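You operate a simulated robot arm through the tools that you are given. There is no shell and no other tool. Be economical: measure what you need, move in short steps, check, and stop when the job is done.

The job below is to be done with a simulated two-armed robot. You get a single attempt, and the scene is never put back.

JOB
Take the cable gland on the plate of the turning stand and put it away in the grey parts tray. Stack the 50 white seal box from the plate of the turning stand on top of the 40 white seal box. Take the green dust cap from the marked spot on the opener table and put it on top of the filter cartridge there. Take the tube clip carton on the marked spot on the opener table and put it away on the shelf of the air bench. Take the silver collar and put it on the packing table top. Stack the 16 blue cap from the top of mould 63 on top of the 25 blue cap. Put the 110 wear plate from the top of mould 63 on the top of mould 33 and the 125 wear plate on the cover plate there. Open the catch drawer, fetch the 212 heater coil from the deck of the lift table and stand it in the inside of the catch drawer and shut the drawer again. Open the caps drawer, put the white cap on the deck of the lift table away in the inside of the caps drawer and shut the drawer again. Any order will do. Set down upright: tube clip carton, heater coil.

Only the result counts: the job must be done as asked and must still hold three seconds after the hand-in. Knocking over, shifting, dropping, spilling or breaking anything else fails it. Lids that push on must go on centred and level and be pressed home; caps that screw on are set level and turned clockwise until they are tight.

ROBOT AND FRAMES
Two 7-joint arms with two-finger parallel grippers on one trunk, on a base that drives. Base frame: it is fixed to the floor where the robot stands at the start and does not move with it; the origin is under the middle of the robot, x ahead of it, y to its left, z up. Units: m, degrees, N and s.
The left shoulder is at the start at [0.06, 0.143, 0.676], the right one opposite. With the tool pointing down near the work surface each hand reaches from about 0.28 to 0.72 m from the robot's upright axis, wherever it stands, measured 20 degrees to its own side. Places, roughly: blue cap [1.75, -3, 0.75]; cable gland (4x4x4 cm) [0.5, 0, 0.4]; caps drawer [2.4, 0.6, 0.7]; catch drawer [-2.9, -0.5, 0.6]; cover plate [2, -3, 0.75]; filter cartridge [-2.75, -1.5, 0.75]; green dust cap (3x3x3 cm) [-2.9, -1.8, 0.7]; grey parts tray [3.9, -2.4, 0.6]; inside of the caps drawer [2.6, 0.6, 0.7]; inside of the catch drawer [-3, -0.5, 0.6]; packing table top [3.1, 0.7, 0.9]; shelf of the air bench [-1.5, -3.3, 0.3]; silver collar (5x5x2 cm) [2.8, -2.2, 0.7]; top of mould 33 [1.9, -2.3, 0.6]; tube clip carton [-3, -1.5, 0.75]; wear plate [1.75, -3, 0.75]. Payload 1.57 kg a hand.
Tool frame (each hand has its own): the origin (TCP) lies between the finger pads and is the grasp point; the fingertips stand 0.03 m ahead of it; z points along the fingers, y is the line along which they close. The gripper opens to 0.11 m. The fingers are 0.024 m wide and 0.012 m thick; the gripper's body (0.048 by 0.112 m) begins 0.078 m behind the TCP.
Orientation is told as [roll, pitch, yaw] about the base's x, y, z axes, in that order, counted from this pose: with the fingers straight down and closing along the base's y, the tool's x points along the base's -x, its y along +y and its z along -z.

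CONTROLS
- The arms move only by the tool drive_tool. It takes "left_moves", "right_moves" or both (then of equal length, played together; a hand with none holds still); each is a list of rows, each a list of 7 numbers: the shift along the base's x, y, z in units of 25 mm (1.0 is 25 mm), then the turn, a rotation vector about the base's x, y, z in units of 6 degrees (1.0 is 6 degrees), then the finger opening in cm, from 0 to 11. In form: [[tx, ty, tz, ax, ay, az, gripper], ...]. A call has 1 to 20 rows; each row shifts and turns the commanded pose from where the row before left it. A call with a number of a shift or a turn outside -1 to 1 is refused whole. Each row takes 0.2 s and may step no farther than 0.05 m and 8.6 degrees from the row before; otherwise, or with a gripper value out of range, the whole call is refused. Where a pose cannot be reached the arm comes as near as it can. A force on the tool above 40 N (or 10 N above the force at the start of the call, whichever is more), or a blocked arm, ends the call early, and 0.2 s more pass. Each finger travels about 0.045 m/s and halts on what it meets, pressing with about 24 N; the grip force reading is that of the motor and also rises with nothing between the fingers. The clock runs only during rows and for 0.2 s after the last one: add rows that do not move to give the fingers time. The reply holds the time, the measured pose of the TCP, the force on the tool along the base axes, the opening and the grip force, in the units named above and with some noise, with the torque about the TCP (base axes, N m) and any sound that the robot's microphone picked up.
- Cameras (640 x 400 px; columns grow to the right, rows downward): "scene" is now at [0.0417, 0.0055, 1.2759]; the picture's right is [0.09, -1.00, 0.00], its down [-0.82, -0.07, -0.56] and it looks along [0.56, 0.05, -0.83] (base axes); focal length 270 px, centre (320, 200). "left" rides on the left gripper at [0.07, -0.016, -0.141] in its tool frame; the picture's right is [0.23, 0.97, 0.00], its down [-0.86, 0.20, -0.48] and it looks along [-0.47, 0.11, 0.88] (tool axes); focal length 222 px, centre (320, 200). "right" rides on the right gripper at [0.07, 0.016, -0.141] in its tool frame; the picture's right is [-0.23, 0.97, 0.00], its down [-0.86, -0.20, -0.48] and it looks along [-0.47, -0.11, 0.88] (tool axes); focal length 222 px, centre (320, 200). There is no depth. A picture from a camera that has moved, and an enlarged one, comes with that camera's place and axes in the base frame and with its lens.
- get_image(camera): a new picture of that camera. The clock stands still meanwhile.
- lift_body(by): slides the trunk up (or, below 0, down) by that many m; the arms and the scene camera ride with it, the base frame stays. It gives what a move gives, with no picture.
- roll_base(legs): drives the robot by 1 to 6 legs, each [ahead, left, turn to the left] in m, m and degrees, along the robot's own axes; the way and the turn of a leg run together, so that a leg with both is an arc; at most 1.5 m and 180 degrees a leg. The arms and the cameras ride along, it lands a little off, and it stops where it bumps. It gives what a move gives.
- aim_head(pan, tilt): turns the head with the scene camera to pan (to the left, within 86 degrees either way) and tilt (down, from -29 to 69), counted from straight ahead of the robot. It gives what a move gives.
- inspect(camera, box): a new picture of the part [left, top, right, bottom] of that camera's present view, enlarged. The clock stands still meanwhile.
- close_job(): hands the job in; it is judged then, once.

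Work in short steps. Places have to be worked out from the pictures, the camera data and where the tool is seen: move nearer, look again, correct. Check each grasp and each placing, and mend what went wrong. You have 567 turns and 370 pictures in all, those below and enlarged ones among them. Open the grippers and draw the arms clear of the work before you hand the job in, unless the task says otherwise; then end with one line.

The tools are called after "Request:" as a command line: name --argument value ..., lists and objects as JSON in quotes. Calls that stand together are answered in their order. drive_tool: Moves the arms, as the interface text tells. Its arguments: {"type":"object","properties":{"left_moves":{"type":"array","items":{"type":"array","items":{"type":"number"}}},"right_moves":{"type":"array","items":{"type":"array","items":{"type":"number"}}}},"required":[]} The other tools are called the same way: lift_body (by) slides the trunk up or down; roll_base (legs) drives the base; aim_head (pan, tilt) turns the head that bears the scene camera; get_image (camera) takes a picture; inspect (camera, box) takes an enlarged picture of a part of a camera's view; close_job () hands the job in.

At the start:

```text
time_s: 0.0
left_tool_pos: [0.4701, 0.3099, 0.7066]
left_orientation: [0.0, 0.0, 0.0]
left_wrist_force: [0.0, -0.4, 0.0]
left_wrist_torque: [0.01, 0.02, -0.02]
left_opening: 0.11
left_grip_force: 0.0
right_tool_pos: [0.4346, -0.1547, 0.6752]
right_orientation: [-0.1, 0.0, 0.1]
right_wrist_force: [-0.2, 0.1, 1.3]
right_wrist_torque: [0.04, 0.0, 0.03]
right_opening: 0.1101
right_grip_force: 0.0
trunk travel left (down, up): [-0.275, 0.315]
robot x, y, heading: [0.0002, -0.0015, -0.1]
head pan, tilt: [5.1, 55.9]
```

scene: 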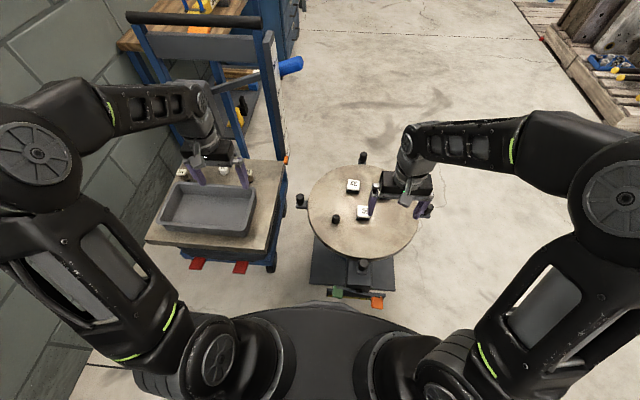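
right: 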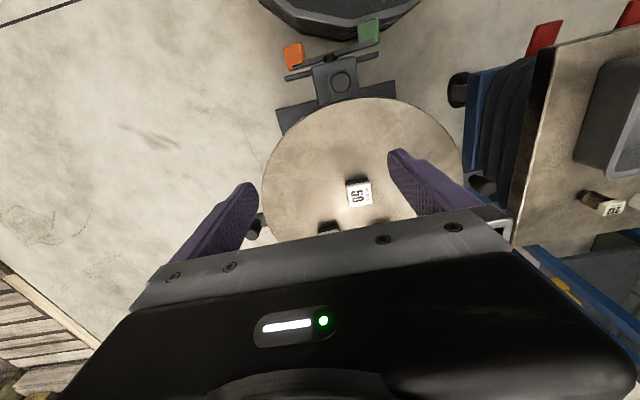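
left: 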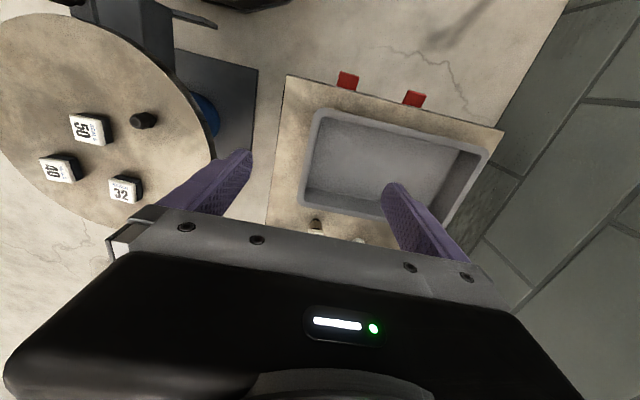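

I start by looking closer at the turning stand and the lift table.

Request:
inspect --camera "scene" --box '[290, 140, 450, 280]'

Request:
inspect --camera "scene" --box '[130, 120, 310, 280]'

Request:
inspect --camera "left" --box '[0, 60, 240, 240]'

```text
2.86 times, centred on (370, 210) of scene
camera zoom: at [0.0417, 0.0055, 1.2759], right [0.09, -1.0, 0.0], down [-0.82, -0.07, -0.56], along [0.56, 0.05, -0.83], focal length 773 px, centre (177, 171)
```

zoom: 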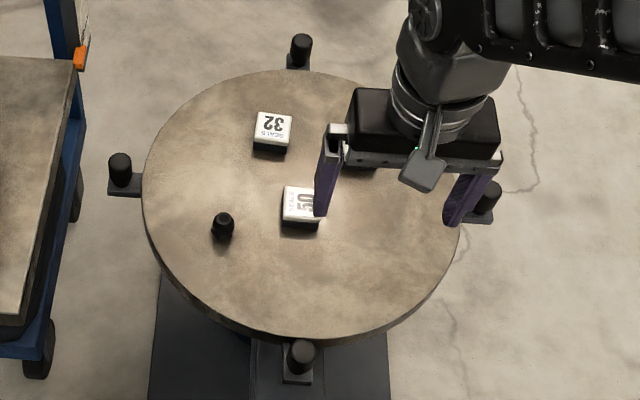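

```text
2.50 times, centred on (220, 200) of scene
camera zoom: at [0.0417, 0.0055, 1.2759], right [0.09, -1.0, 0.0], down [-0.82, -0.07, -0.56], along [0.56, 0.05, -0.83], focal length 676 px, centre (570, 200)
```

zoom: 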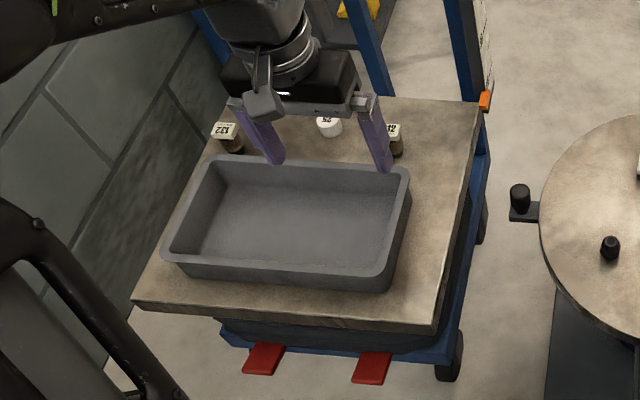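

```text
2.22 times, centred on (120, 150) of left
camera zoom: at [0.3998, 0.2934, 0.8485], right [-0.23, 0.97, 0.0], down [0.86, 0.2, 0.48], along [0.47, 0.11, -0.88], focal length 494 px, centre (764, 311)
```

zoom: 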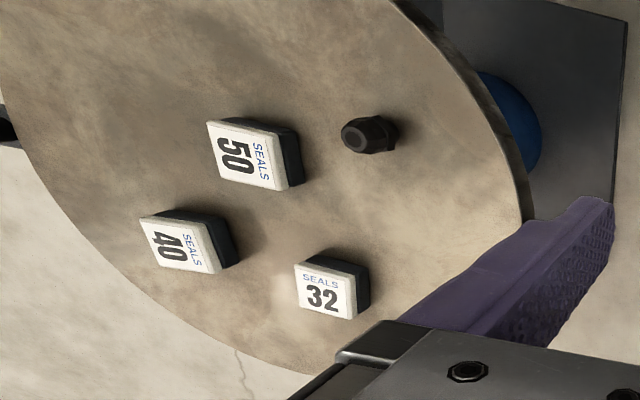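

The boxes 50, 40, 32 and the gland are clear; I estimate 50 at about (0.578,-0.106), 40 at (0.678,-0.178), 32 at (0.694,-0.06), gland at (0.542,-0.01). I bring the right hand above box 50 and look.

Request:
drive_tool --right_moves '[[0.8, 0.28, -0.7, 0, 0, 0, 11], [0.8, 0.28, -0.7, 0, 0, 0, 11], [0.8, 0.28, -0.7, 0, 0, 0, 11], [0.8, 0.28, -0.7, 0, 0, 0, 11], [0.8, 0.28, -0.7, 0, 0, 0, 11], [0.8, 0.28, -0.7, 0, 0, 0, 11], [0.8, 0.28, -0.7, 0, 0, 0, 11], [0, 0, 0, 0, 0, 0, 11]]'

Request:
get_image --camera "right"

Request:
get_image --camera "left"

```text
time_s: 1.8
left_tool_pos: [0.4702, 0.3104, 0.7061]
left_orientation: [0.0, 0.0, 0.0]
left_wrist_force: [0.3, -0.5, -0.7]
left_wrist_torque: [-0.01, 0.03, 0.03]
left_opening: 0.1099
left_grip_force: 0.0
right_tool_pos: [0.5754, -0.1032, 0.5506]
right_orientation: [-0.1, 0.1, -0.1]
right_wrist_force: [0.5, -0.3, -0.1]
right_wrist_torque: [0.01, 0.02, -0.03]
right_opening: 0.1099
right_grip_force: 0.1
trunk travel left (down, up): [-0.275, 0.315]
robot x, y, heading: [0.0002, 0.0002, -0.3]
head pan, tilt: [5.1, 55.9]
```

```text
363 pictures are left
camera right: at [0.5043, -0.0894, 0.6928], right [0.23, 0.97, 0.0], down [0.86, -0.2, 0.48], along [0.47, -0.11, -0.88], focal length 222 px, centre (320, 200)
```

right: 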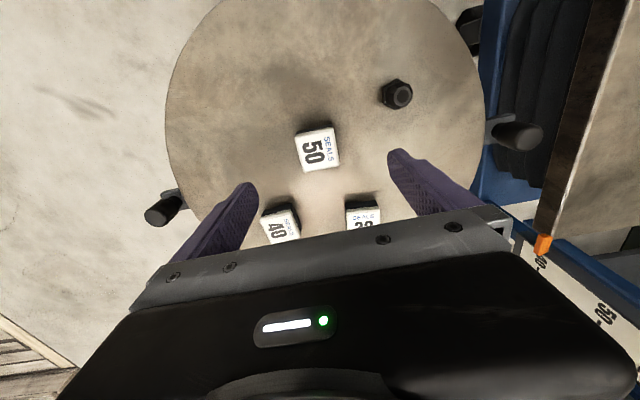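

```text
362 pictures are left
camera left: at [0.4, 0.2934, 0.8484], right [-0.23, 0.97, 0.0], down [0.86, 0.2, 0.48], along [0.47, 0.11, -0.88], focal length 222 px, centre (320, 200)
```

left: 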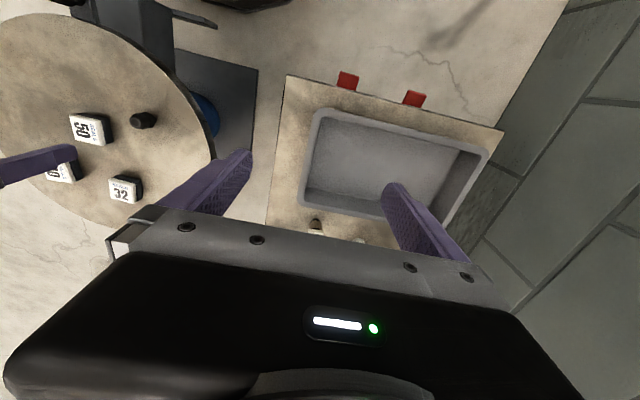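

Box 50 is at (0.577,-0.109), yaw about -4.5°. I'll look at box 40 from right above too before grasping.

Request:
drive_tool --right_moves '[[1, -0.7, 0, 0, 0, 0, 11], [1, -0.7, 0, 0, 0, 0, 11], [1, -0.7, 0, 0, 0, 0, 11], [1, -0.7, 0, 0, 0, 0, 11], [0, 0, 0, 0, 0, 0, 11]]'

Request:
inspect --camera "right" --box '[240, 60, 400, 240]'

```text
time_s: 3.0
left_tool_pos: [0.4704, 0.3095, 0.7069]
left_orientation: [0.0, 0.0, 0.0]
left_wrist_force: [0.7, 0.0, 0.1]
left_wrist_torque: [0.02, 0.03, 0.04]
left_opening: 0.1099
left_grip_force: 0.0
right_tool_pos: [0.6758, -0.1746, 0.5528]
right_orientation: [0.0, 0.0, -0.1]
right_wrist_force: [-0.5, 0.2, -0.6]
right_wrist_torque: [0.01, 0.0, 0.01]
right_opening: 0.1097
right_grip_force: 0.2
trunk travel left (down, up): [-0.275, 0.315]
robot x, y, heading: [0.0026, -0.0002, 0.0]
head pan, tilt: [5.1, 55.9]
```

```text
2.22 times, centred on (320, 150) of right
camera zoom: at [0.6054, -0.16, 0.6948], right [0.23, 0.97, 0.0], down [0.86, -0.2, 0.48], along [0.47, -0.11, -0.88], focal length 494 px, centre (320, 311)
```

zoom: 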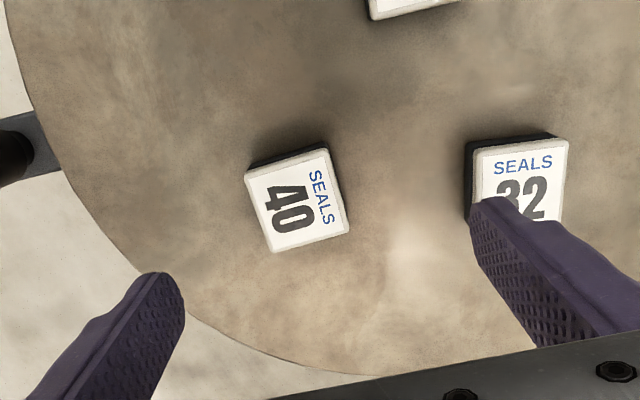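

Box 40 centre is (0.678,-0.190), yaw about +1.5°. Now go back over box 50, turn -4.5° and descend.

Request:
drive_tool --right_moves '[[-0.97, 0.665, 0, 0, 0, -0.18, 11], [-0.97, 0.665, 0, 0, 0, -0.19, 11], [-0.97, 0.665, 0, 0, 0, -0.19, 11], [-0.97, 0.665, 0, 0, 0, -0.19, 11], [0, 0, -1, 0, 0, 0, 11], [0, 0, -1, 0, 0, 0, 11], [0, 0, -1, 0, 0, 0, 11], [0, 0, -0.8, 0, 0, 0, 11], [0, 0, -0.5, 0, 0, 0, 11], [0, 0, -0.25, 0, 0, 0, 11], [0, 0, 0, 0, 0, 0, 11]]'

Request:
get_image --camera "right"

```text
time_s: 5.4
left_tool_pos: [0.4697, 0.3091, 0.7057]
left_orientation: [0.1, 0.1, 0.0]
left_wrist_force: [0.0, -0.4, 0.1]
left_wrist_torque: [0.01, -0.02, 0.01]
left_opening: 0.1098
left_grip_force: 0.1
right_tool_pos: [0.58, -0.1106, 0.4374]
right_orientation: [-0.1, 0.0, -4.5]
right_wrist_force: [1.0, 0.1, 0.2]
right_wrist_torque: [0.0, 0.0, 0.0]
right_opening: 0.1099
right_grip_force: 0.0
trunk travel left (down, up): [-0.275, 0.315]
robot x, y, heading: [0.0013, 0.0018, -0.2]
head pan, tilt: [5.1, 55.9]
```

```text
360 pictures are left
camera right: at [0.5094, -0.0896, 0.5796], right [0.3, 0.95, 0.0], down [0.84, -0.27, 0.48], along [0.46, -0.15, -0.88], focal length 222 px, centre (320, 200)
```

right: 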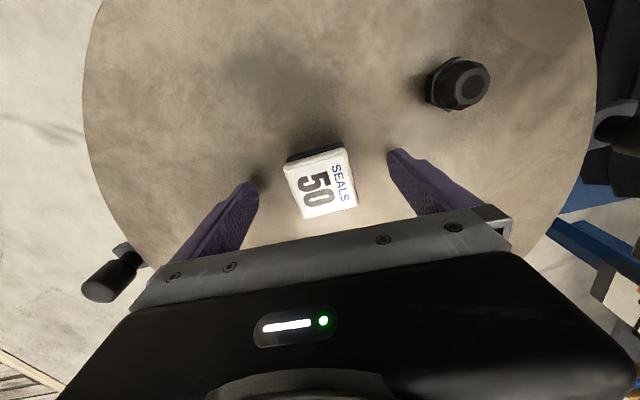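

Box is centred between the fingers; close, then lift.

Request:
drive_tool --right_moves '[[0, 0, 0, 0, 0, 0, 3], [0, 0, 0, 0, 0, 0, 3], [0, 0, 0, 0, 0, 0, 3], [0, 0, 0, 0, 0, 0, 3], [0, 0, 0, 0, 0, 0, 3], [0, 0, 0, 0, 0, 0, 3], [0, 0, 0.8, 0, 0, 0, 3], [0, 0, 1, 0, 0, 0, 3], [0, 0, 1, 0, 0, 0, 3], [0, 0, 0, 0, 0, 0, 3]]'

Request:
get_image --camera "right"

```text
time_s: 7.6
left_tool_pos: [0.4691, 0.3091, 0.7068]
left_orientation: [0.0, -0.1, 0.1]
left_wrist_force: [0.4, 0.0, 0.0]
left_wrist_torque: [-0.02, -0.04, 0.0]
left_opening: 0.11
left_grip_force: 0.1
right_tool_pos: [0.581, -0.1102, 0.5083]
right_orientation: [-0.1, 0.0, -4.5]
right_wrist_force: [-0.2, 0.0, -0.3]
right_wrist_torque: [-0.01, -0.02, 0.02]
right_opening: 0.0467
right_grip_force: 24.0
trunk travel left (down, up): [-0.275, 0.315]
robot x, y, heading: [-0.0007, 0.0021, -0.1]
head pan, tilt: [5.1, 55.9]
```

```text
359 pictures are left
camera right: at [0.5119, -0.0901, 0.651], right [0.3, 0.95, 0.0], down [0.84, -0.27, 0.48], along [0.46, -0.15, -0.88], focal length 222 px, centre (320, 200)
```

right: 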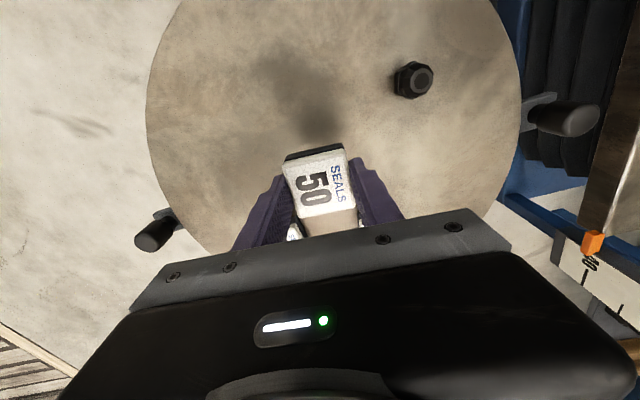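

Held firmly at 4.7 cm. I move it over box 40, turning +6°, staying at this height.

Request:
drive_tool --right_moves '[[1, -0.8, 0, 0, 0, 0.25, 3], [1, -0.8, 0, 0, 0, 0.25, 3], [1, -0.8, 0, 0, 0, 0.25, 3], [1, -0.8, 0, 0, 0, 0.25, 3], [0, 0, -0.6, 0, 0, 0, 3], [0, 0, -0.4, 0, 0, 0, 3], [0, 0, 0, 0, 0, 0, 3]]'

Request:
get_image --camera "left"

Request:
get_image --camera "right"

```text
time_s: 9.2
left_tool_pos: [0.4703, 0.3097, 0.7061]
left_orientation: [-0.1, 0.0, 0.1]
left_wrist_force: [0.3, -0.6, -0.3]
left_wrist_torque: [0.02, -0.01, 0.01]
left_opening: 0.1101
left_grip_force: 0.0
right_tool_pos: [0.678, -0.191, 0.4826]
right_orientation: [0.0, 0.0, 1.6]
right_wrist_force: [-0.1, -0.1, -0.7]
right_wrist_torque: [0.02, 0.0, 0.01]
right_opening: 0.047
right_grip_force: 23.8
trunk travel left (down, up): [-0.275, 0.315]
robot x, y, heading: [0.0032, 0.0012, -0.1]
head pan, tilt: [5.1, 55.9]
```

```text
358 pictures are left
camera left: at [0.3999, 0.2934, 0.8485], right [-0.23, 0.97, 0.0], down [0.86, 0.2, 0.48], along [0.47, 0.11, -0.88], focal length 222 px, centre (320, 200)
```

left: 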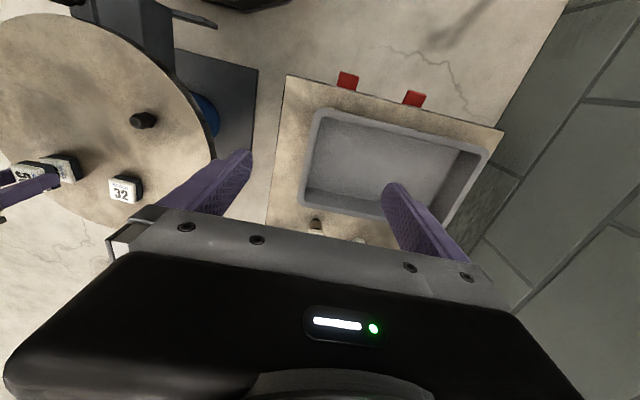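

```text
357 pictures are left
camera right: at [0.6065, -0.1776, 0.6246], right [0.2, 0.98, 0.0], down [0.86, -0.18, 0.48], along [0.47, -0.1, -0.88], focal length 222 px, centre (320, 200)
```

right: 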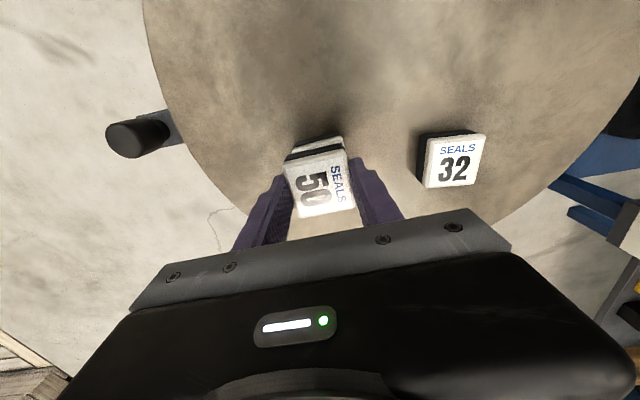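

Nearly over box 40, visible below. I shift +2 mm in x and lower in small steps to contact.

Request:
drive_tool --right_moves '[[0.08, 0, -0.2, 0, 0, 0, 3], [0, 0, -0.15, 0, 0, 0, 3], [0, 0, -0.12, 0, 0, 0, 3], [0, 0, 0, 0, 0, 0, 3]]'

Request:
inspect --camera "right" --box '[240, 100, 400, 240]'

```text
time_s: 10.2
left_tool_pos: [0.471, 0.3098, 0.7068]
left_orientation: [0.0, -0.1, 0.0]
left_wrist_force: [-0.1, -0.1, 0.0]
left_wrist_torque: [-0.01, -0.03, 0.04]
left_opening: 0.1098
left_grip_force: 0.0
right_tool_pos: [0.6789, -0.19, 0.4731]
right_orientation: [0.0, 0.0, 1.5]
right_wrist_force: [0.0, 0.3, -1.3]
right_wrist_torque: [0.02, 0.01, -0.02]
right_opening: 0.0469
right_grip_force: 23.9
trunk travel left (down, up): [-0.275, 0.315]
robot x, y, heading: [-0.0004, -0.0003, 0.0]
head pan, tilt: [5.1, 55.9]
```

```text
2.86 times, centred on (320, 170) of right
camera zoom: at [0.6083, -0.1773, 0.6142], right [0.2, 0.98, 0.0], down [0.86, -0.18, 0.48], along [0.47, -0.1, -0.88], focal length 635 px, centre (320, 286)
```

zoom: 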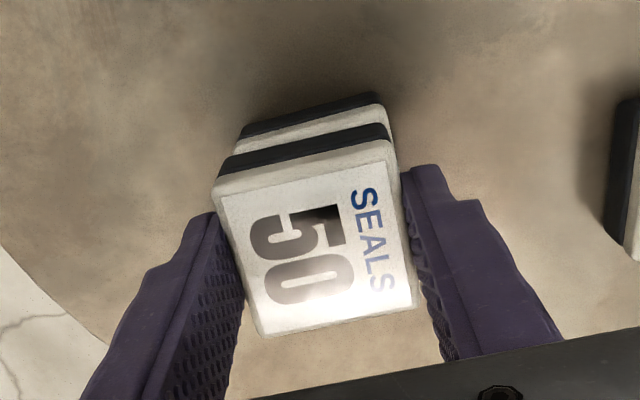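

Alignment looks good; keep lowering to contact.

Request:
drive_tool --right_moves '[[0.04, 0, -0.12, 0, 0, 0, 3], [0, 0, -0.08, 0, 0, 0, 3], [0, 0, -0.08, 0, 0, 0, 3], [0, 0, 0, 0, 0, 0, 3]]'

```text
time_s: 11.2
left_tool_pos: [0.4696, 0.3089, 0.7066]
left_orientation: [0.0, 0.0, 0.0]
left_wrist_force: [-0.5, -0.5, -0.3]
left_wrist_torque: [0.0, 0.0, -0.01]
left_opening: 0.1099
left_grip_force: 0.0
right_tool_pos: [0.6803, -0.1885, 0.4655]
right_orientation: [0.0, 0.0, 1.5]
right_wrist_force: [-0.6, -0.3, 2.6]
right_wrist_torque: [-0.01, 0.02, -0.01]
right_opening: 0.0471
right_grip_force: 24.1
trunk travel left (down, up): [-0.275, 0.315]
robot x, y, heading: [-0.0054, 0.0004, -0.2]
head pan, tilt: [5.1, 55.9]
```

Force is just beginning to rise; one more millimetre, then check.

Request:
drive_tool --right_moves '[[0, 0, -0.06, 0, 0, 0, 3], [0, 0, 0, 0, 0, 0, 3]]'

Request:
inspect --camera "right" --box '[240, 100, 400, 240]'

```text
time_s: 11.8
left_tool_pos: [0.4689, 0.3083, 0.7069]
left_orientation: [0.0, 0.0, 0.0]
left_wrist_force: [0.1, 0.2, -0.5]
left_wrist_torque: [-0.01, -0.02, 0.03]
left_opening: 0.11
left_grip_force: 0.1
right_tool_pos: [0.6809, -0.1884, 0.466]
right_orientation: [0.0, 0.0, 1.4]
right_wrist_force: [-3.0, 0.0, 12.9]
right_wrist_torque: [-0.01, 0.19, 0.02]
right_opening: 0.0471
right_grip_force: 23.7
trunk travel left (down, up): [-0.275, 0.315]
robot x, y, heading: [-0.0018, 0.0012, -0.1]
head pan, tilt: [5.1, 55.9]
```

```text
2.86 times, centred on (320, 170) of right
camera zoom: at [0.6095, -0.1763, 0.6075], right [0.2, 0.98, 0.0], down [0.86, -0.18, 0.48], along [0.47, -0.1, -0.88], focal length 635 px, centre (320, 286)
```

zoom: 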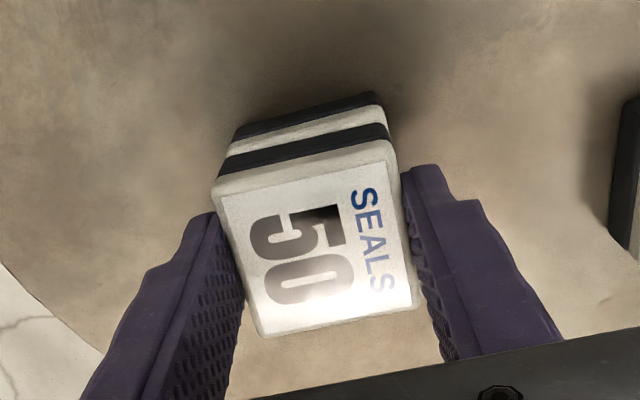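

Contact made (13 N). Relieve, open and rise.

Request:
drive_tool --right_moves '[[-0.05, 0, 0.05, 0, 0, 0, 4], [0, 0, 0, 0, 0, 0, 8], [0, 0, 0, 0, 0, 0, 8], [0, 0, 0, 0, 0, 0, 8], [0, 0, 0.5, 0, 0, 0, 8], [0, 0, 1, 0, 0, 0, 8], [0, 0, 1, 0, 0, 0, 8], [0, 0, 1, 0, 0, 0, 8], [0, 0, 0, 0, 0, 0, 8]]'

Request:
inspect --camera "right" --box '[200, 60, 440, 240]'

Request:
get_image --camera "scene"

```text
time_s: 13.8
left_tool_pos: [0.4697, 0.3092, 0.7061]
left_orientation: [0.0, 0.0, 0.1]
left_wrist_force: [-0.6, 0.7, 0.1]
left_wrist_torque: [-0.02, 0.01, -0.02]
left_opening: 0.11
left_grip_force: 0.1
right_tool_pos: [0.6783, -0.1899, 0.5557]
right_orientation: [0.0, 0.0, 1.6]
right_wrist_force: [0.0, 0.5, 0.0]
right_wrist_torque: [0.02, 0.0, -0.02]
right_opening: 0.0799
right_grip_force: 0.1
trunk travel left (down, up): [-0.275, 0.315]
robot x, y, heading: [0.0002, 0.0029, -0.3]
head pan, tilt: [5.1, 55.9]
```

```text
2.22 times, centred on (320, 150) of right
camera zoom: at [0.6065, -0.1768, 0.6961], right [0.2, 0.98, 0.0], down [0.86, -0.18, 0.48], along [0.47, -0.1, -0.88], focal length 494 px, centre (320, 311)
```

zoom: 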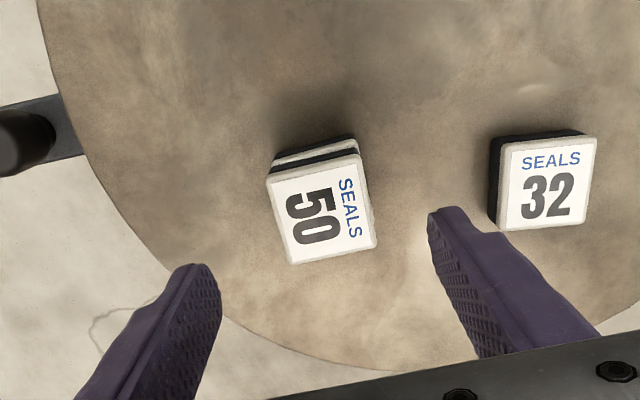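

```text
353 pictures are left
camera scene: at [0.0416, 0.0055, 1.2759], right [0.09, -1.0, 0.0], down [-0.82, -0.07, -0.56], along [0.56, 0.05, -0.83], focal length 270 px, centre (320, 200)
```

scene: 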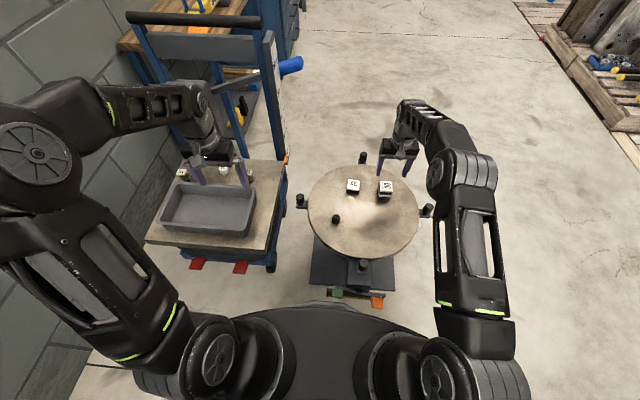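

Stack is good. Now the gland: move the right hand above it for a close look.

Request:
drive_tool --right_moves '[[-0.68, 0.9, 0, 0, 0, 0, 9], [-0.68, 0.9, 0, 0, 0, 0, 9], [-0.68, 0.9, 0, 0, 0, 0, 9], [-0.68, 0.9, 0, 0, 0, 0, 9], [-0.68, 0.9, -0.3, 0, 0, 0, 9], [-0.68, 0.9, -0.5, 0, 0, 0, 9], [-0.68, 0.9, -0.5, 0, 0, 0, 9], [-0.68, 0.9, -0.5, 0, 0, -0.25, 9], [0, 0, 0, 0, 0, 0, 9]]'

Request:
inspect --camera "right" --box '[200, 60, 440, 240]'

```text
time_s: 15.8
left_tool_pos: [0.4705, 0.3092, 0.7055]
left_orientation: [-0.1, -0.1, 0.0]
left_wrist_force: [0.4, 0.2, -0.3]
left_wrist_torque: [0.04, -0.02, 0.0]
left_opening: 0.1101
left_grip_force: 0.0
right_tool_pos: [0.5429, -0.0118, 0.5047]
right_orientation: [0.1, -0.1, 0.1]
right_wrist_force: [-0.1, 0.1, 0.5]
right_wrist_torque: [-0.02, -0.02, 0.02]
right_opening: 0.0901
right_grip_force: 0.1
trunk travel left (down, up): [-0.275, 0.315]
robot x, y, heading: [0.0035, -0.0005, 0.0]
head pan, tilt: [5.1, 55.9]
```

```text
2.22 times, centred on (320, 150) of right
camera zoom: at [0.4725, 0.0022, 0.6467], right [0.23, 0.97, 0.0], down [0.85, -0.2, 0.48], along [0.47, -0.11, -0.88], focal length 494 px, centre (320, 311)
```

zoom: 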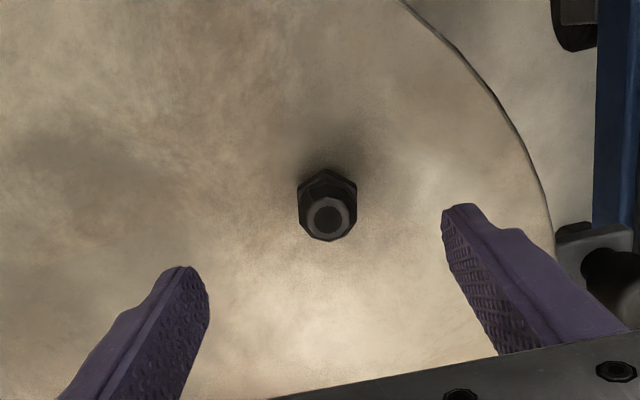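

Gland at (0.538,-0.010), hex flats at yaw -13°. Turn, descend to z 0.437 and grip.

Request:
drive_tool --right_moves '[[-0.2, 0.08, -0.2, 0, 0, -0.73, 9], [0, 0, -0.6, 0, 0, -0.73, 9], [0, 0, -0.6, 0, 0, -0.74, 9], [0, 0, -0.7, 0, 0, 0, 9], [0, 0, -0.5, 0, 0, 0, 9], [0, 0, -0.1, 0, 0, 0, 9], [0, 0, 0, 0, 0, 0, 1.5], [0, 0, 0, 0, 0, 0, 1.5], [0, 0, 0, 0, 0, 0, 1.5], [0, 0, 0, 0, 0, 0, 1.5], [0, 0, 0, 0, 0, 0, 1.5], [0, 0, 0, 0, 0, 0, 1.5], [0, 0, 0, 0, 0, 0, 1.5]]'

Request:
inspect --camera "right" --box '[200, 60, 440, 240]'

```text
time_s: 18.6
left_tool_pos: [0.47, 0.3094, 0.7056]
left_orientation: [0.0, 0.0, 0.0]
left_wrist_force: [-0.3, -0.5, 0.6]
left_wrist_torque: [-0.01, 0.04, 0.01]
left_opening: 0.1099
left_grip_force: 0.0
right_tool_pos: [0.5373, -0.0059, 0.4399]
right_orientation: [0.0, 0.0, -13.3]
right_wrist_force: [-0.1, -0.1, -0.6]
right_wrist_torque: [0.0, 0.02, 0.0]
right_opening: 0.0299
right_grip_force: 23.8
trunk travel left (down, up): [-0.275, 0.315]
robot x, y, heading: [0.0006, 0.0007, 0.1]
head pan, tilt: [5.1, 55.9]
```

```text
2.22 times, centred on (320, 150) of right
camera zoom: at [0.4739, 0.0235, 0.5817], right [0.44, 0.9, 0.0], down [0.79, -0.39, 0.48], along [0.43, -0.21, -0.88], focal length 494 px, centre (320, 311)
```

zoom: 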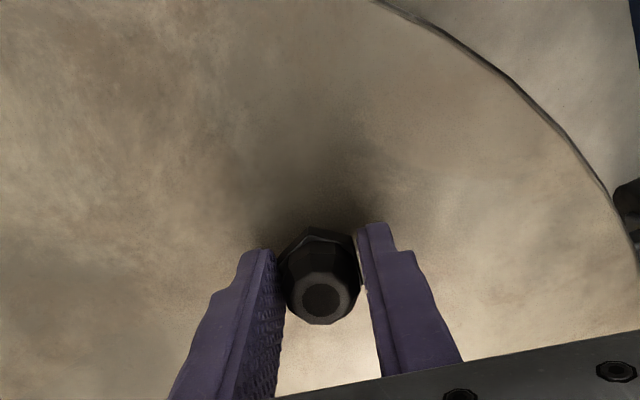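

Gripped (3 cm). Lift it well up and look around with the head for a driving map.

Request:
drive_tool --right_moves '[[0, 0, 0.6, 0, 0, 0, 1.5], [0, 0, 1, 0, 0, 0, 1.5], [0, 0, 1, 0, 0, 0, 1.5], [-0.5, 0, 1, 0, 0, 0, 1.5], [-0.5, -0.3, 1, 0, 0, 0, 1.5], [-0.5, -0.5, 1, 0, 0, 0, 1.5], [-0.5, -0.5, 1, 0, 0, 0, 1.5], [-0.5, -0.5, 1, 0, 0, 0, 1.5], [-0.5, -0.5, 1, 0, 0, 0, 1.5], [0, -0.5, 0.5, 0, 0, 0, 1.5]]'

Request:
aim_head --pan 0 --tilt 12

Request:
get_image --camera "scene"

Request:
aim_head --pan -70 --tilt 15

Request:
get_image --camera "scene"

```text
time_s: 20.8
left_tool_pos: [0.47, 0.3102, 0.7066]
left_orientation: [0.1, -0.1, 0.0]
left_wrist_force: [0.4, -0.1, -0.2]
left_wrist_torque: [0.0, 0.01, -0.03]
left_opening: 0.1099
left_grip_force: 0.1
right_tool_pos: [0.4611, -0.0764, 0.6684]
right_orientation: [-0.1, -0.1, -13.3]
right_wrist_force: [0.0, -1.6, -0.4]
right_wrist_torque: [-0.02, 0.03, 0.04]
right_opening: 0.0296
right_grip_force: 23.8
trunk travel left (down, up): [-0.275, 0.315]
robot x, y, heading: [0.0005, -0.0017, 0.1]
head pan, tilt: [5.1, 55.9]
```

```text
time_s: 21.9
left_tool_pos: [0.4699, 0.3091, 0.7067]
left_orientation: [0.0, 0.0, -0.1]
left_wrist_force: [0.0, 0.2, 0.2]
left_wrist_torque: [0.0, -0.04, -0.01]
left_opening: 0.1102
left_grip_force: 0.1
right_tool_pos: [0.4599, -0.077, 0.6692]
right_orientation: [0.0, 0.0, -13.3]
right_wrist_force: [-0.7, -1.0, 1.2]
right_wrist_torque: [-0.01, -0.01, -0.06]
right_opening: 0.0298
right_grip_force: 23.6
trunk travel left (down, up): [-0.275, 0.315]
robot x, y, heading: [-0.001, 0.0002, 0.1]
head pan, tilt: [0.0, 12.0]
```

```text
350 pictures are left
camera scene: at [0.0641, -0.0008, 1.3421], right [0.0, -1.0, 0.0], down [-0.21, 0.0, -0.98], along [0.98, 0.0, -0.21], focal length 270 px, centre (320, 200)
```

scene: 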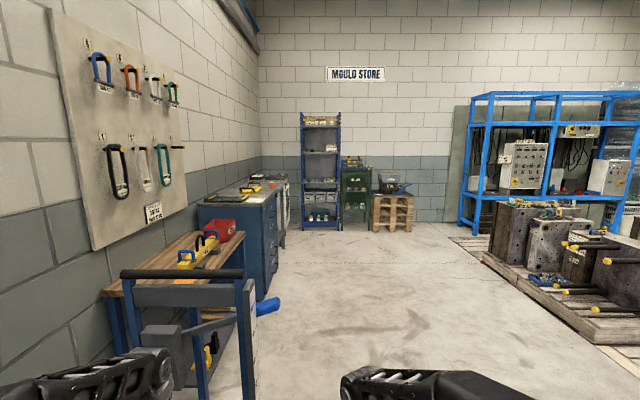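

```text
time_s: 23.3
left_tool_pos: [0.4708, 0.3102, 0.705]
left_orientation: [-0.1, 0.0, 0.0]
left_wrist_force: [-0.1, 0.2, -0.4]
left_wrist_torque: [-0.04, -0.01, 0.06]
left_opening: 0.11
left_grip_force: 0.1
right_tool_pos: [0.4604, -0.0771, 0.6686]
right_orientation: [-0.1, 0.1, -13.2]
right_wrist_force: [-0.6, -0.5, -0.3]
right_wrist_torque: [0.01, 0.0, 0.04]
right_opening: 0.0296
right_grip_force: 23.7
trunk travel left (down, up): [-0.275, 0.315]
robot x, y, heading: [-0.0033, -0.0012, -0.1]
head pan, tilt: [-70.0, 15.0]
```

```text
349 pictures are left
camera scene: at [0.0029, -0.0886, 1.3373], right [-0.94, -0.34, 0.0], down [-0.09, 0.24, -0.97], along [0.33, -0.91, -0.26], focal length 270 px, centre (320, 200)
```

scene: 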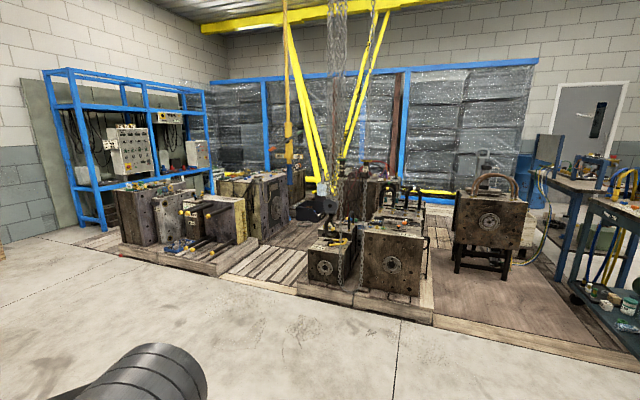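

Let me zoom both pallets' views to identify the tray, collar and moulds.

Request:
inspect --camera "scene" --box '[100, 140, 320, 290]'

Request:
aim_head --pan -35 --tilt 15

Request:
get_image --camera "scene"

Request:
inspect --camera "scene" --box '[180, 120, 420, 280]'

```text
2.67 times, centred on (210, 215) of scene
camera zoom: at [0.0029, -0.0886, 1.3373], right [-0.94, -0.34, 0.0], down [-0.09, 0.24, -0.97], along [0.33, -0.91, -0.26], focal length 721 px, centre (613, 160)
```

zoom: 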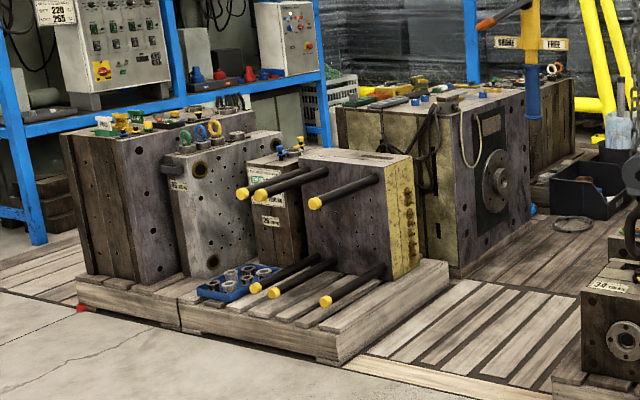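

```text
time_s: 24.3
left_tool_pos: [0.4706, 0.3102, 0.706]
left_orientation: [0.0, 0.0, 0.1]
left_wrist_force: [-0.4, 0.0, 0.1]
left_wrist_torque: [0.02, -0.01, 0.0]
left_opening: 0.1101
left_grip_force: 0.0
right_tool_pos: [0.4615, -0.0763, 0.6688]
right_orientation: [0.0, 0.1, -13.2]
right_wrist_force: [0.3, 0.1, -0.4]
right_wrist_torque: [-0.02, 0.01, -0.01]
right_opening: 0.0296
right_grip_force: 24.3
trunk travel left (down, up): [-0.275, 0.315]
robot x, y, heading: [0.0011, -0.0005, 0.1]
head pan, tilt: [-35.0, 15.0]
```

```text
347 pictures are left
camera scene: at [0.0473, -0.0545, 1.3373], right [-0.57, -0.82, 0.0], down [-0.21, 0.15, -0.97], along [0.79, -0.55, -0.26], focal length 270 px, centre (320, 200)
```

scene: 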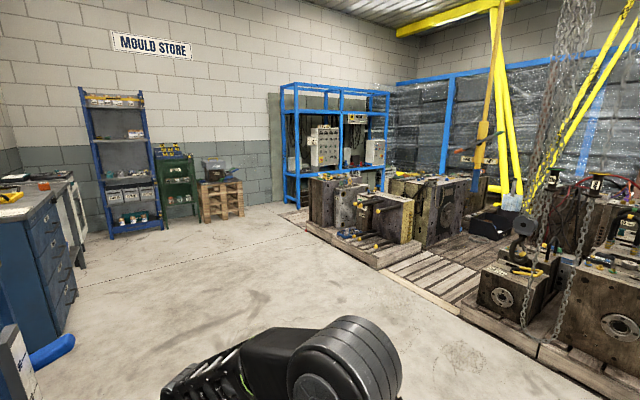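

```text
2.50 times, centred on (300, 200) of scene
camera zoom: at [0.0473, -0.0545, 1.3373], right [-0.57, -0.82, 0.0], down [-0.21, 0.15, -0.97], along [0.79, -0.55, -0.26], focal length 676 px, centre (370, 200)
```

zoom: 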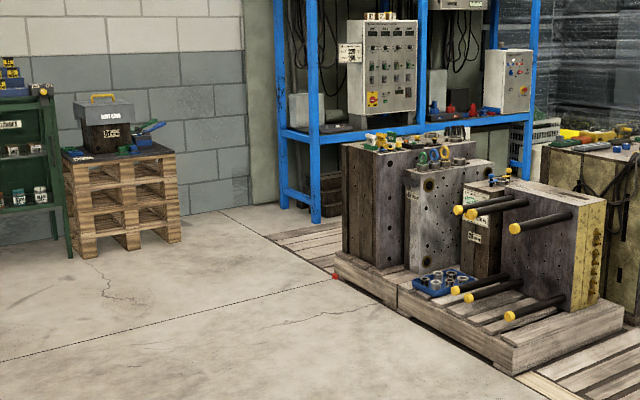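

The tray sits on the blue rack's left end. I drive around the stand: back a little, sidestep right, then ahead to about (3.2,-1.3).

Request:
roll_base --legs '[[-0.15, 0, 0], [0, -1.0, 0], [1.5, 0, 0], [1.5, 0, 0], [0.35, -0.25, 0]]'

Request:
aim_head --pan -50 --tilt 30

Request:
get_image --camera "scene"

```text
time_s: 46.9
left_tool_pos: [3.6867, -1.0881, 0.7075]
left_orientation: [0.0, 0.0, -2.7]
left_wrist_force: [-0.3, 0.4, 0.4]
left_wrist_torque: [0.02, 0.01, 0.0]
left_opening: 0.1099
left_grip_force: 0.2
right_tool_pos: [3.659, -1.4731, 0.668]
right_orientation: [0.0, 0.0, -15.9]
right_wrist_force: [0.1, 0.0, 0.5]
right_wrist_torque: [-0.05, 0.0, 0.0]
right_opening: 0.03
right_grip_force: 23.8
trunk travel left (down, up): [-0.275, 0.315]
robot x, y, heading: [3.2012, -1.3763, -2.6]
head pan, tilt: [-35.0, 15.0]
```

```text
time_s: 47.7
left_tool_pos: [3.686, -1.0866, 0.7065]
left_orientation: [0.0, 0.0, -2.8]
left_wrist_force: [-0.5, 0.2, -0.2]
left_wrist_torque: [0.01, 0.0, -0.02]
left_opening: 0.1101
left_grip_force: 0.1
right_tool_pos: [3.6599, -1.4714, 0.6693]
right_orientation: [0.0, 0.0, -15.8]
right_wrist_force: [-0.6, -0.1, 0.2]
right_wrist_torque: [0.0, -0.03, -0.01]
right_opening: 0.0301
right_grip_force: 23.9
trunk travel left (down, up): [-0.275, 0.315]
robot x, y, heading: [3.2043, -1.372, -3.0]
head pan, tilt: [-50.0, 30.0]
```

```text
345 pictures are left
camera scene: at [3.2288, -1.4454, 1.3131], right [-0.79, -0.61, 0.0], down [-0.3, 0.4, -0.87], along [0.53, -0.69, -0.5], focal length 270 px, centre (320, 200)
```

scene: 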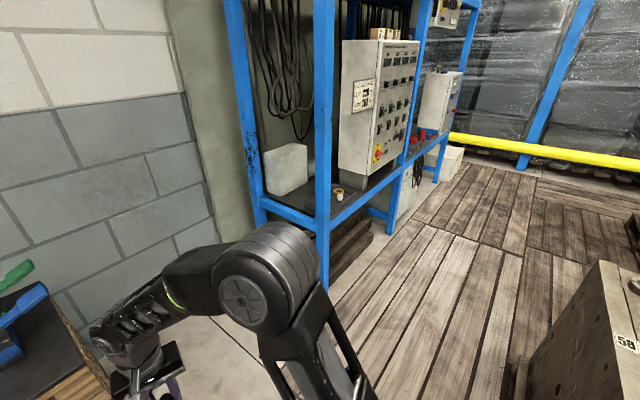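

The tray spot projects around (330,207), behind the rack post; I zoom in there.

Request:
inspect --camera "scene" --box '[220, 120, 460, 280]'

Request:
inspect --camera "scene" --box '[280, 150, 380, 240]'

```text
2.50 times, centred on (340, 200) of scene
camera zoom: at [3.2288, -1.4454, 1.3131], right [-0.79, -0.61, 0.0], down [-0.3, 0.4, -0.87], along [0.53, -0.69, -0.5], focal length 676 px, centre (270, 200)
```

zoom: 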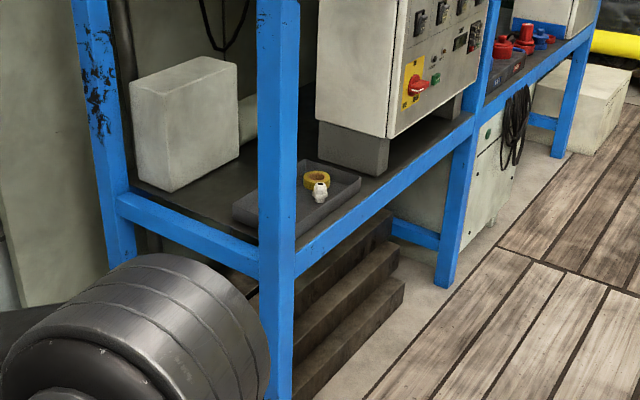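

```text
4.44 times, centred on (330, 195) of scene
camera zoom: at [3.2288, -1.4454, 1.3131], right [-0.79, -0.61, 0.0], down [-0.3, 0.4, -0.87], along [0.53, -0.69, -0.5], focal length 1202 px, centre (276, 222)
```

zoom: 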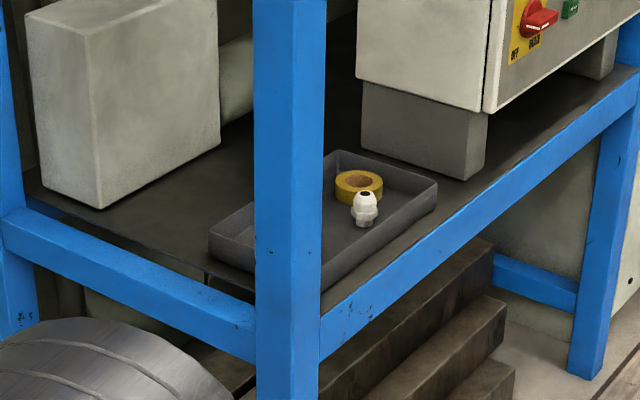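

The grey parts tray is at about x 3.86–4.01, y -2.33…-2.60, with tape and a white gland at its far end. I check the floor (planks) before going closer.

Request:
aim_head --pan -75 --tilt 55

Request:
get_image --camera "scene"

```text
time_s: 48.6
left_tool_pos: [3.6872, -1.0867, 0.7062]
left_orientation: [0.0, 0.0, -2.6]
left_wrist_force: [0.9, 0.7, -0.4]
left_wrist_torque: [-0.04, 0.04, -0.01]
left_opening: 0.1098
left_grip_force: 0.1
right_tool_pos: [3.6595, -1.472, 0.6685]
right_orientation: [0.0, 0.0, -15.9]
right_wrist_force: [0.6, -0.8, 0.3]
right_wrist_torque: [0.01, 0.02, -0.01]
right_opening: 0.0299
right_grip_force: 23.5
trunk travel left (down, up): [-0.275, 0.315]
robot x, y, heading: [3.2018, -1.3733, -2.6]
head pan, tilt: [-75.0, 55.0]
```

```text
342 pictures are left
camera scene: at [3.1894, -1.444, 1.2771], right [-0.98, -0.21, 0.0], down [-0.18, 0.8, -0.57], along [0.12, -0.56, -0.82], focal length 270 px, centre (320, 200)
```

scene: 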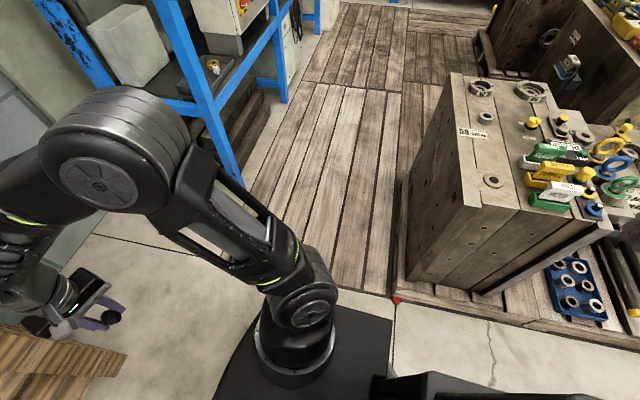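

Planks are flush with the floor, aisle x from 2.95 to 3.8. I pull the right hand in and up before sidling into the aisle.

Request:
drive_tool --right_moves '[[-0.9, -0.2, 0.4, 0, 0, 0.5, 1.5], [-0.9, -0.2, 0.4, 0, 0, 0.5, 1.5], [-0.9, -0.2, 0.4, 0, 0, 0.5, 1.5], [-0.9, -0.2, 0.4, 0, 0, 0.5, 1.5], [-0.9, -0.2, 0.4, 0, 0, 0.5, 1.5], [-0.5, 0, 0, 0, 0, 0, 1.5]]'

Request:
roll_base --legs '[[0.13, 0, 2.6], [0, -0.9, 0]]'

Request:
aim_head --pan -20 --tilt 50

Request:
get_image --camera "scene"

```text
time_s: 50.0
left_tool_pos: [3.687, -1.0872, 0.7058]
left_orientation: [0.0, 0.0, -2.7]
left_wrist_force: [0.3, 0.0, 0.2]
left_wrist_torque: [0.0, 0.04, 0.01]
left_opening: 0.11
left_grip_force: 0.0
right_tool_pos: [3.533, -1.4971, 0.7202]
right_orientation: [0.0, 0.0, -0.8]
right_wrist_force: [-0.5, 0.8, -0.7]
right_wrist_torque: [0.03, 0.06, -0.04]
right_opening: 0.0298
right_grip_force: 23.7
trunk travel left (down, up): [-0.275, 0.315]
robot x, y, heading: [3.2064, -1.3742, -2.6]
head pan, tilt: [-75.0, 55.0]
```

```text
time_s: 55.5
left_tool_pos: [3.8013, -1.9675, 0.7063]
left_orientation: [0.0, 0.1, -1.7]
left_wrist_force: [-0.9, 0.0, -0.5]
left_wrist_torque: [-0.01, -0.05, 0.02]
left_opening: 0.1098
left_grip_force: 0.1
right_tool_pos: [3.6549, -2.3787, 0.7191]
right_orientation: [0.0, 0.0, 0.1]
right_wrist_force: [-0.8, -0.2, -1.0]
right_wrist_torque: [-0.01, -0.03, 0.02]
right_opening: 0.0301
right_grip_force: 23.8
trunk travel left (down, up): [-0.275, 0.315]
robot x, y, heading: [3.3262, -2.2636, -2.0]
head pan, tilt: [-75.0, 55.0]
```

```text
time_s: 56.8
left_tool_pos: [3.8023, -1.9688, 0.7068]
left_orientation: [-0.1, 0.0, -1.6]
left_wrist_force: [-0.5, -0.6, -0.2]
left_wrist_torque: [0.01, 0.03, 0.03]
left_opening: 0.1099
left_grip_force: 0.1
right_tool_pos: [3.6547, -2.3801, 0.7185]
right_orientation: [-0.1, 0.0, 0.0]
right_wrist_force: [0.8, 0.0, -0.3]
right_wrist_torque: [0.02, 0.05, 0.01]
right_opening: 0.0298
right_grip_force: 24.6
trunk travel left (down, up): [-0.275, 0.315]
robot x, y, heading: [3.3205, -2.2622, -1.7]
head pan, tilt: [-20.0, 50.0]
```

```text
341 pictures are left
camera scene: at [3.3648, -2.2921, 1.2835], right [-0.37, -0.93, 0.0], down [-0.71, 0.28, -0.64], along [0.6, -0.24, -0.77], focal length 270 px, centre (320, 200)
```

scene: 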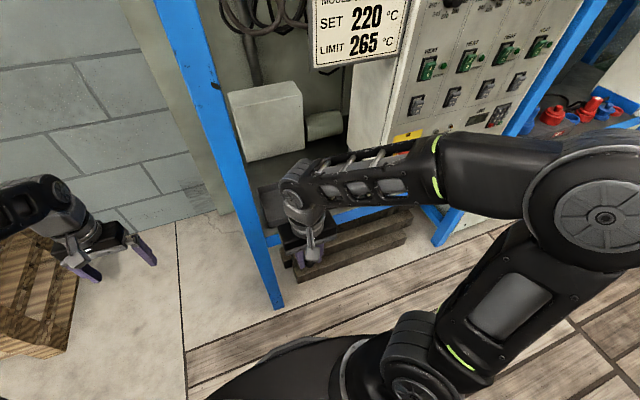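

The right arm hides the tray from the head; use the wrist camera.

Request:
get_image --camera "right"

```text
340 pictures are left
camera right: at [3.5841, -2.3658, 0.861], right [0.22, 0.97, 0.0], down [0.86, -0.2, 0.48], along [0.47, -0.11, -0.88], focal length 222 px, centre (320, 200)
```

right: 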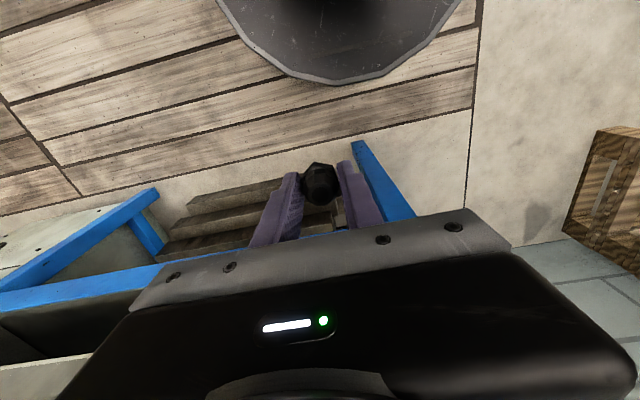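

Post is at y≈-2.285; I move in over the tray at y≈-2.42, z 0.75, and look.

Request:
drive_tool --right_moves '[[0, -0.8, 0.6, 0, 0, 0, 1.5], [0.9, -0.8, 0.6, 0, 0, 0, 1.5], [0.9, 0, 0, 0, 0, 0, 1.5], [0.9, 0, 0, 0, 0, 0, 1.5], [0.9, 0, 0, 0, 0, 0, 1.5], [0.9, 0, 0, 0, 0, 0, 1.5], [0.9, 0, 0, 0, 0, 0, 1.5], [0.9, 0, 0, 0, 0, 0, 1.5], [0.9, 0, 0, 0, 0, 0, 1.5], [0.9, 0, 0, 0, 0, 0, 1.5]]'

Request:
get_image --camera "right"

```text
time_s: 59.0
left_tool_pos: [3.8015, -1.9681, 0.7066]
left_orientation: [0.0, -0.1, -1.7]
left_wrist_force: [-0.3, 0.5, 0.1]
left_wrist_torque: [0.03, 0.02, 0.0]
left_opening: 0.11
left_grip_force: 0.1
right_tool_pos: [3.8592, -2.4218, 0.7476]
right_orientation: [-0.1, 0.0, 0.2]
right_wrist_force: [0.1, 0.8, 0.3]
right_wrist_torque: [-0.02, -0.02, 0.0]
right_opening: 0.0299
right_grip_force: 23.8
trunk travel left (down, up): [-0.275, 0.315]
robot x, y, heading: [3.3219, -2.2644, -2.0]
head pan, tilt: [-20.0, 50.0]
```

```text
339 pictures are left
camera right: at [3.7883, -2.407, 0.8899], right [0.22, 0.97, 0.0], down [0.86, -0.2, 0.48], along [0.47, -0.11, -0.88], focal length 222 px, centre (320, 200)
```

right: 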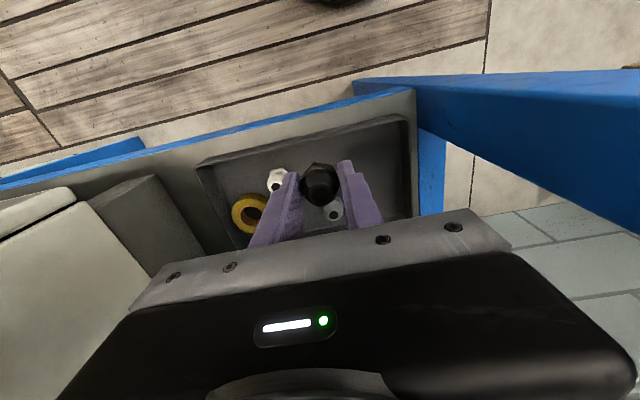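

Tray is visible; free spot between the post side and the grey ring: target TCP (3.888,-2.400). Move and descend to 0.665.

Request:
drive_tool --right_moves '[[0.58, 0.45, 0, 0, 0, 0, 1.5], [0.58, 0.45, 0, 0, 0, 0, 1.5], [0, 0, -1, 0, 0, 0, 1.5], [0, 0, -1, 0, 0, 0, 1.5], [0, 0, -0.8, 0, 0, 0, 1.5], [0, 0, -0.5, 0, 0, 0, 1.5], [0, 0, 0, 0, 0, 0, 1.5]]'

Request:
get_image --camera "right"

```text
time_s: 60.6
left_tool_pos: [3.8011, -1.9674, 0.7064]
left_orientation: [-0.1, 0.0, -1.7]
left_wrist_force: [0.2, -0.4, 0.4]
left_wrist_torque: [-0.01, 0.01, 0.03]
left_opening: 0.1102
left_grip_force: 0.0
right_tool_pos: [3.8871, -2.3967, 0.6661]
right_orientation: [0.1, 0.0, 0.0]
right_wrist_force: [0.3, 0.2, -0.4]
right_wrist_torque: [-0.02, 0.0, 0.07]
right_opening: 0.03
right_grip_force: 24.3
trunk travel left (down, up): [-0.275, 0.315]
robot x, y, heading: [3.3246, -2.2639, -1.5]
head pan, tilt: [-20.0, 50.0]
```

```text
338 pictures are left
camera right: at [3.8162, -2.3828, 0.8079], right [0.22, 0.97, 0.0], down [0.86, -0.2, 0.48], along [0.47, -0.11, -0.88], focal length 222 px, centre (320, 200)
```

right: 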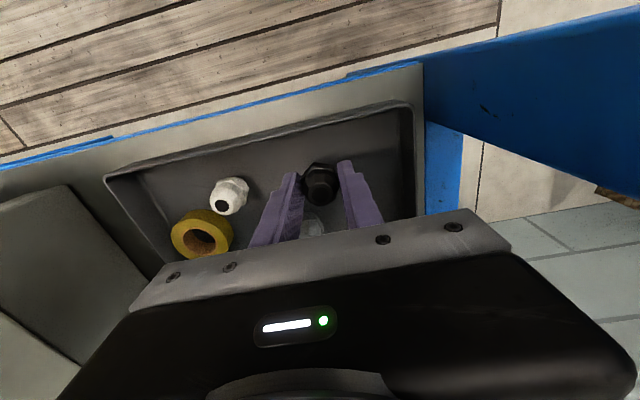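

Clear spot and no contact. Lower gently until contact.

Request:
drive_tool --right_moves '[[0, 0, -0.3, 0, 0, 0, 1.5], [0, 0, -0.2, 0, 0, 0, 1.5], [0, 0, -0.15, 0, 0, 0, 1.5], [0, 0, -0.1, 0, 0, 0, 1.5], [0, 0, 0, 0, 0, 0, 1.5]]'

```text
time_s: 61.8
left_tool_pos: [3.8015, -1.9685, 0.7053]
left_orientation: [0.0, 0.0, -1.7]
left_wrist_force: [1.0, -0.1, -0.6]
left_wrist_torque: [0.01, 0.01, -0.02]
left_opening: 0.1103
left_grip_force: 0.0
right_tool_pos: [3.8865, -2.3964, 0.6475]
right_orientation: [0.0, 0.0, 0.2]
right_wrist_force: [0.4, 0.5, -0.2]
right_wrist_torque: [0.0, -0.01, 0.01]
right_opening: 0.0301
right_grip_force: 23.7
trunk travel left (down, up): [-0.275, 0.315]
robot x, y, heading: [3.3214, -2.2617, -1.6]
head pan, tilt: [-20.0, 50.0]
```

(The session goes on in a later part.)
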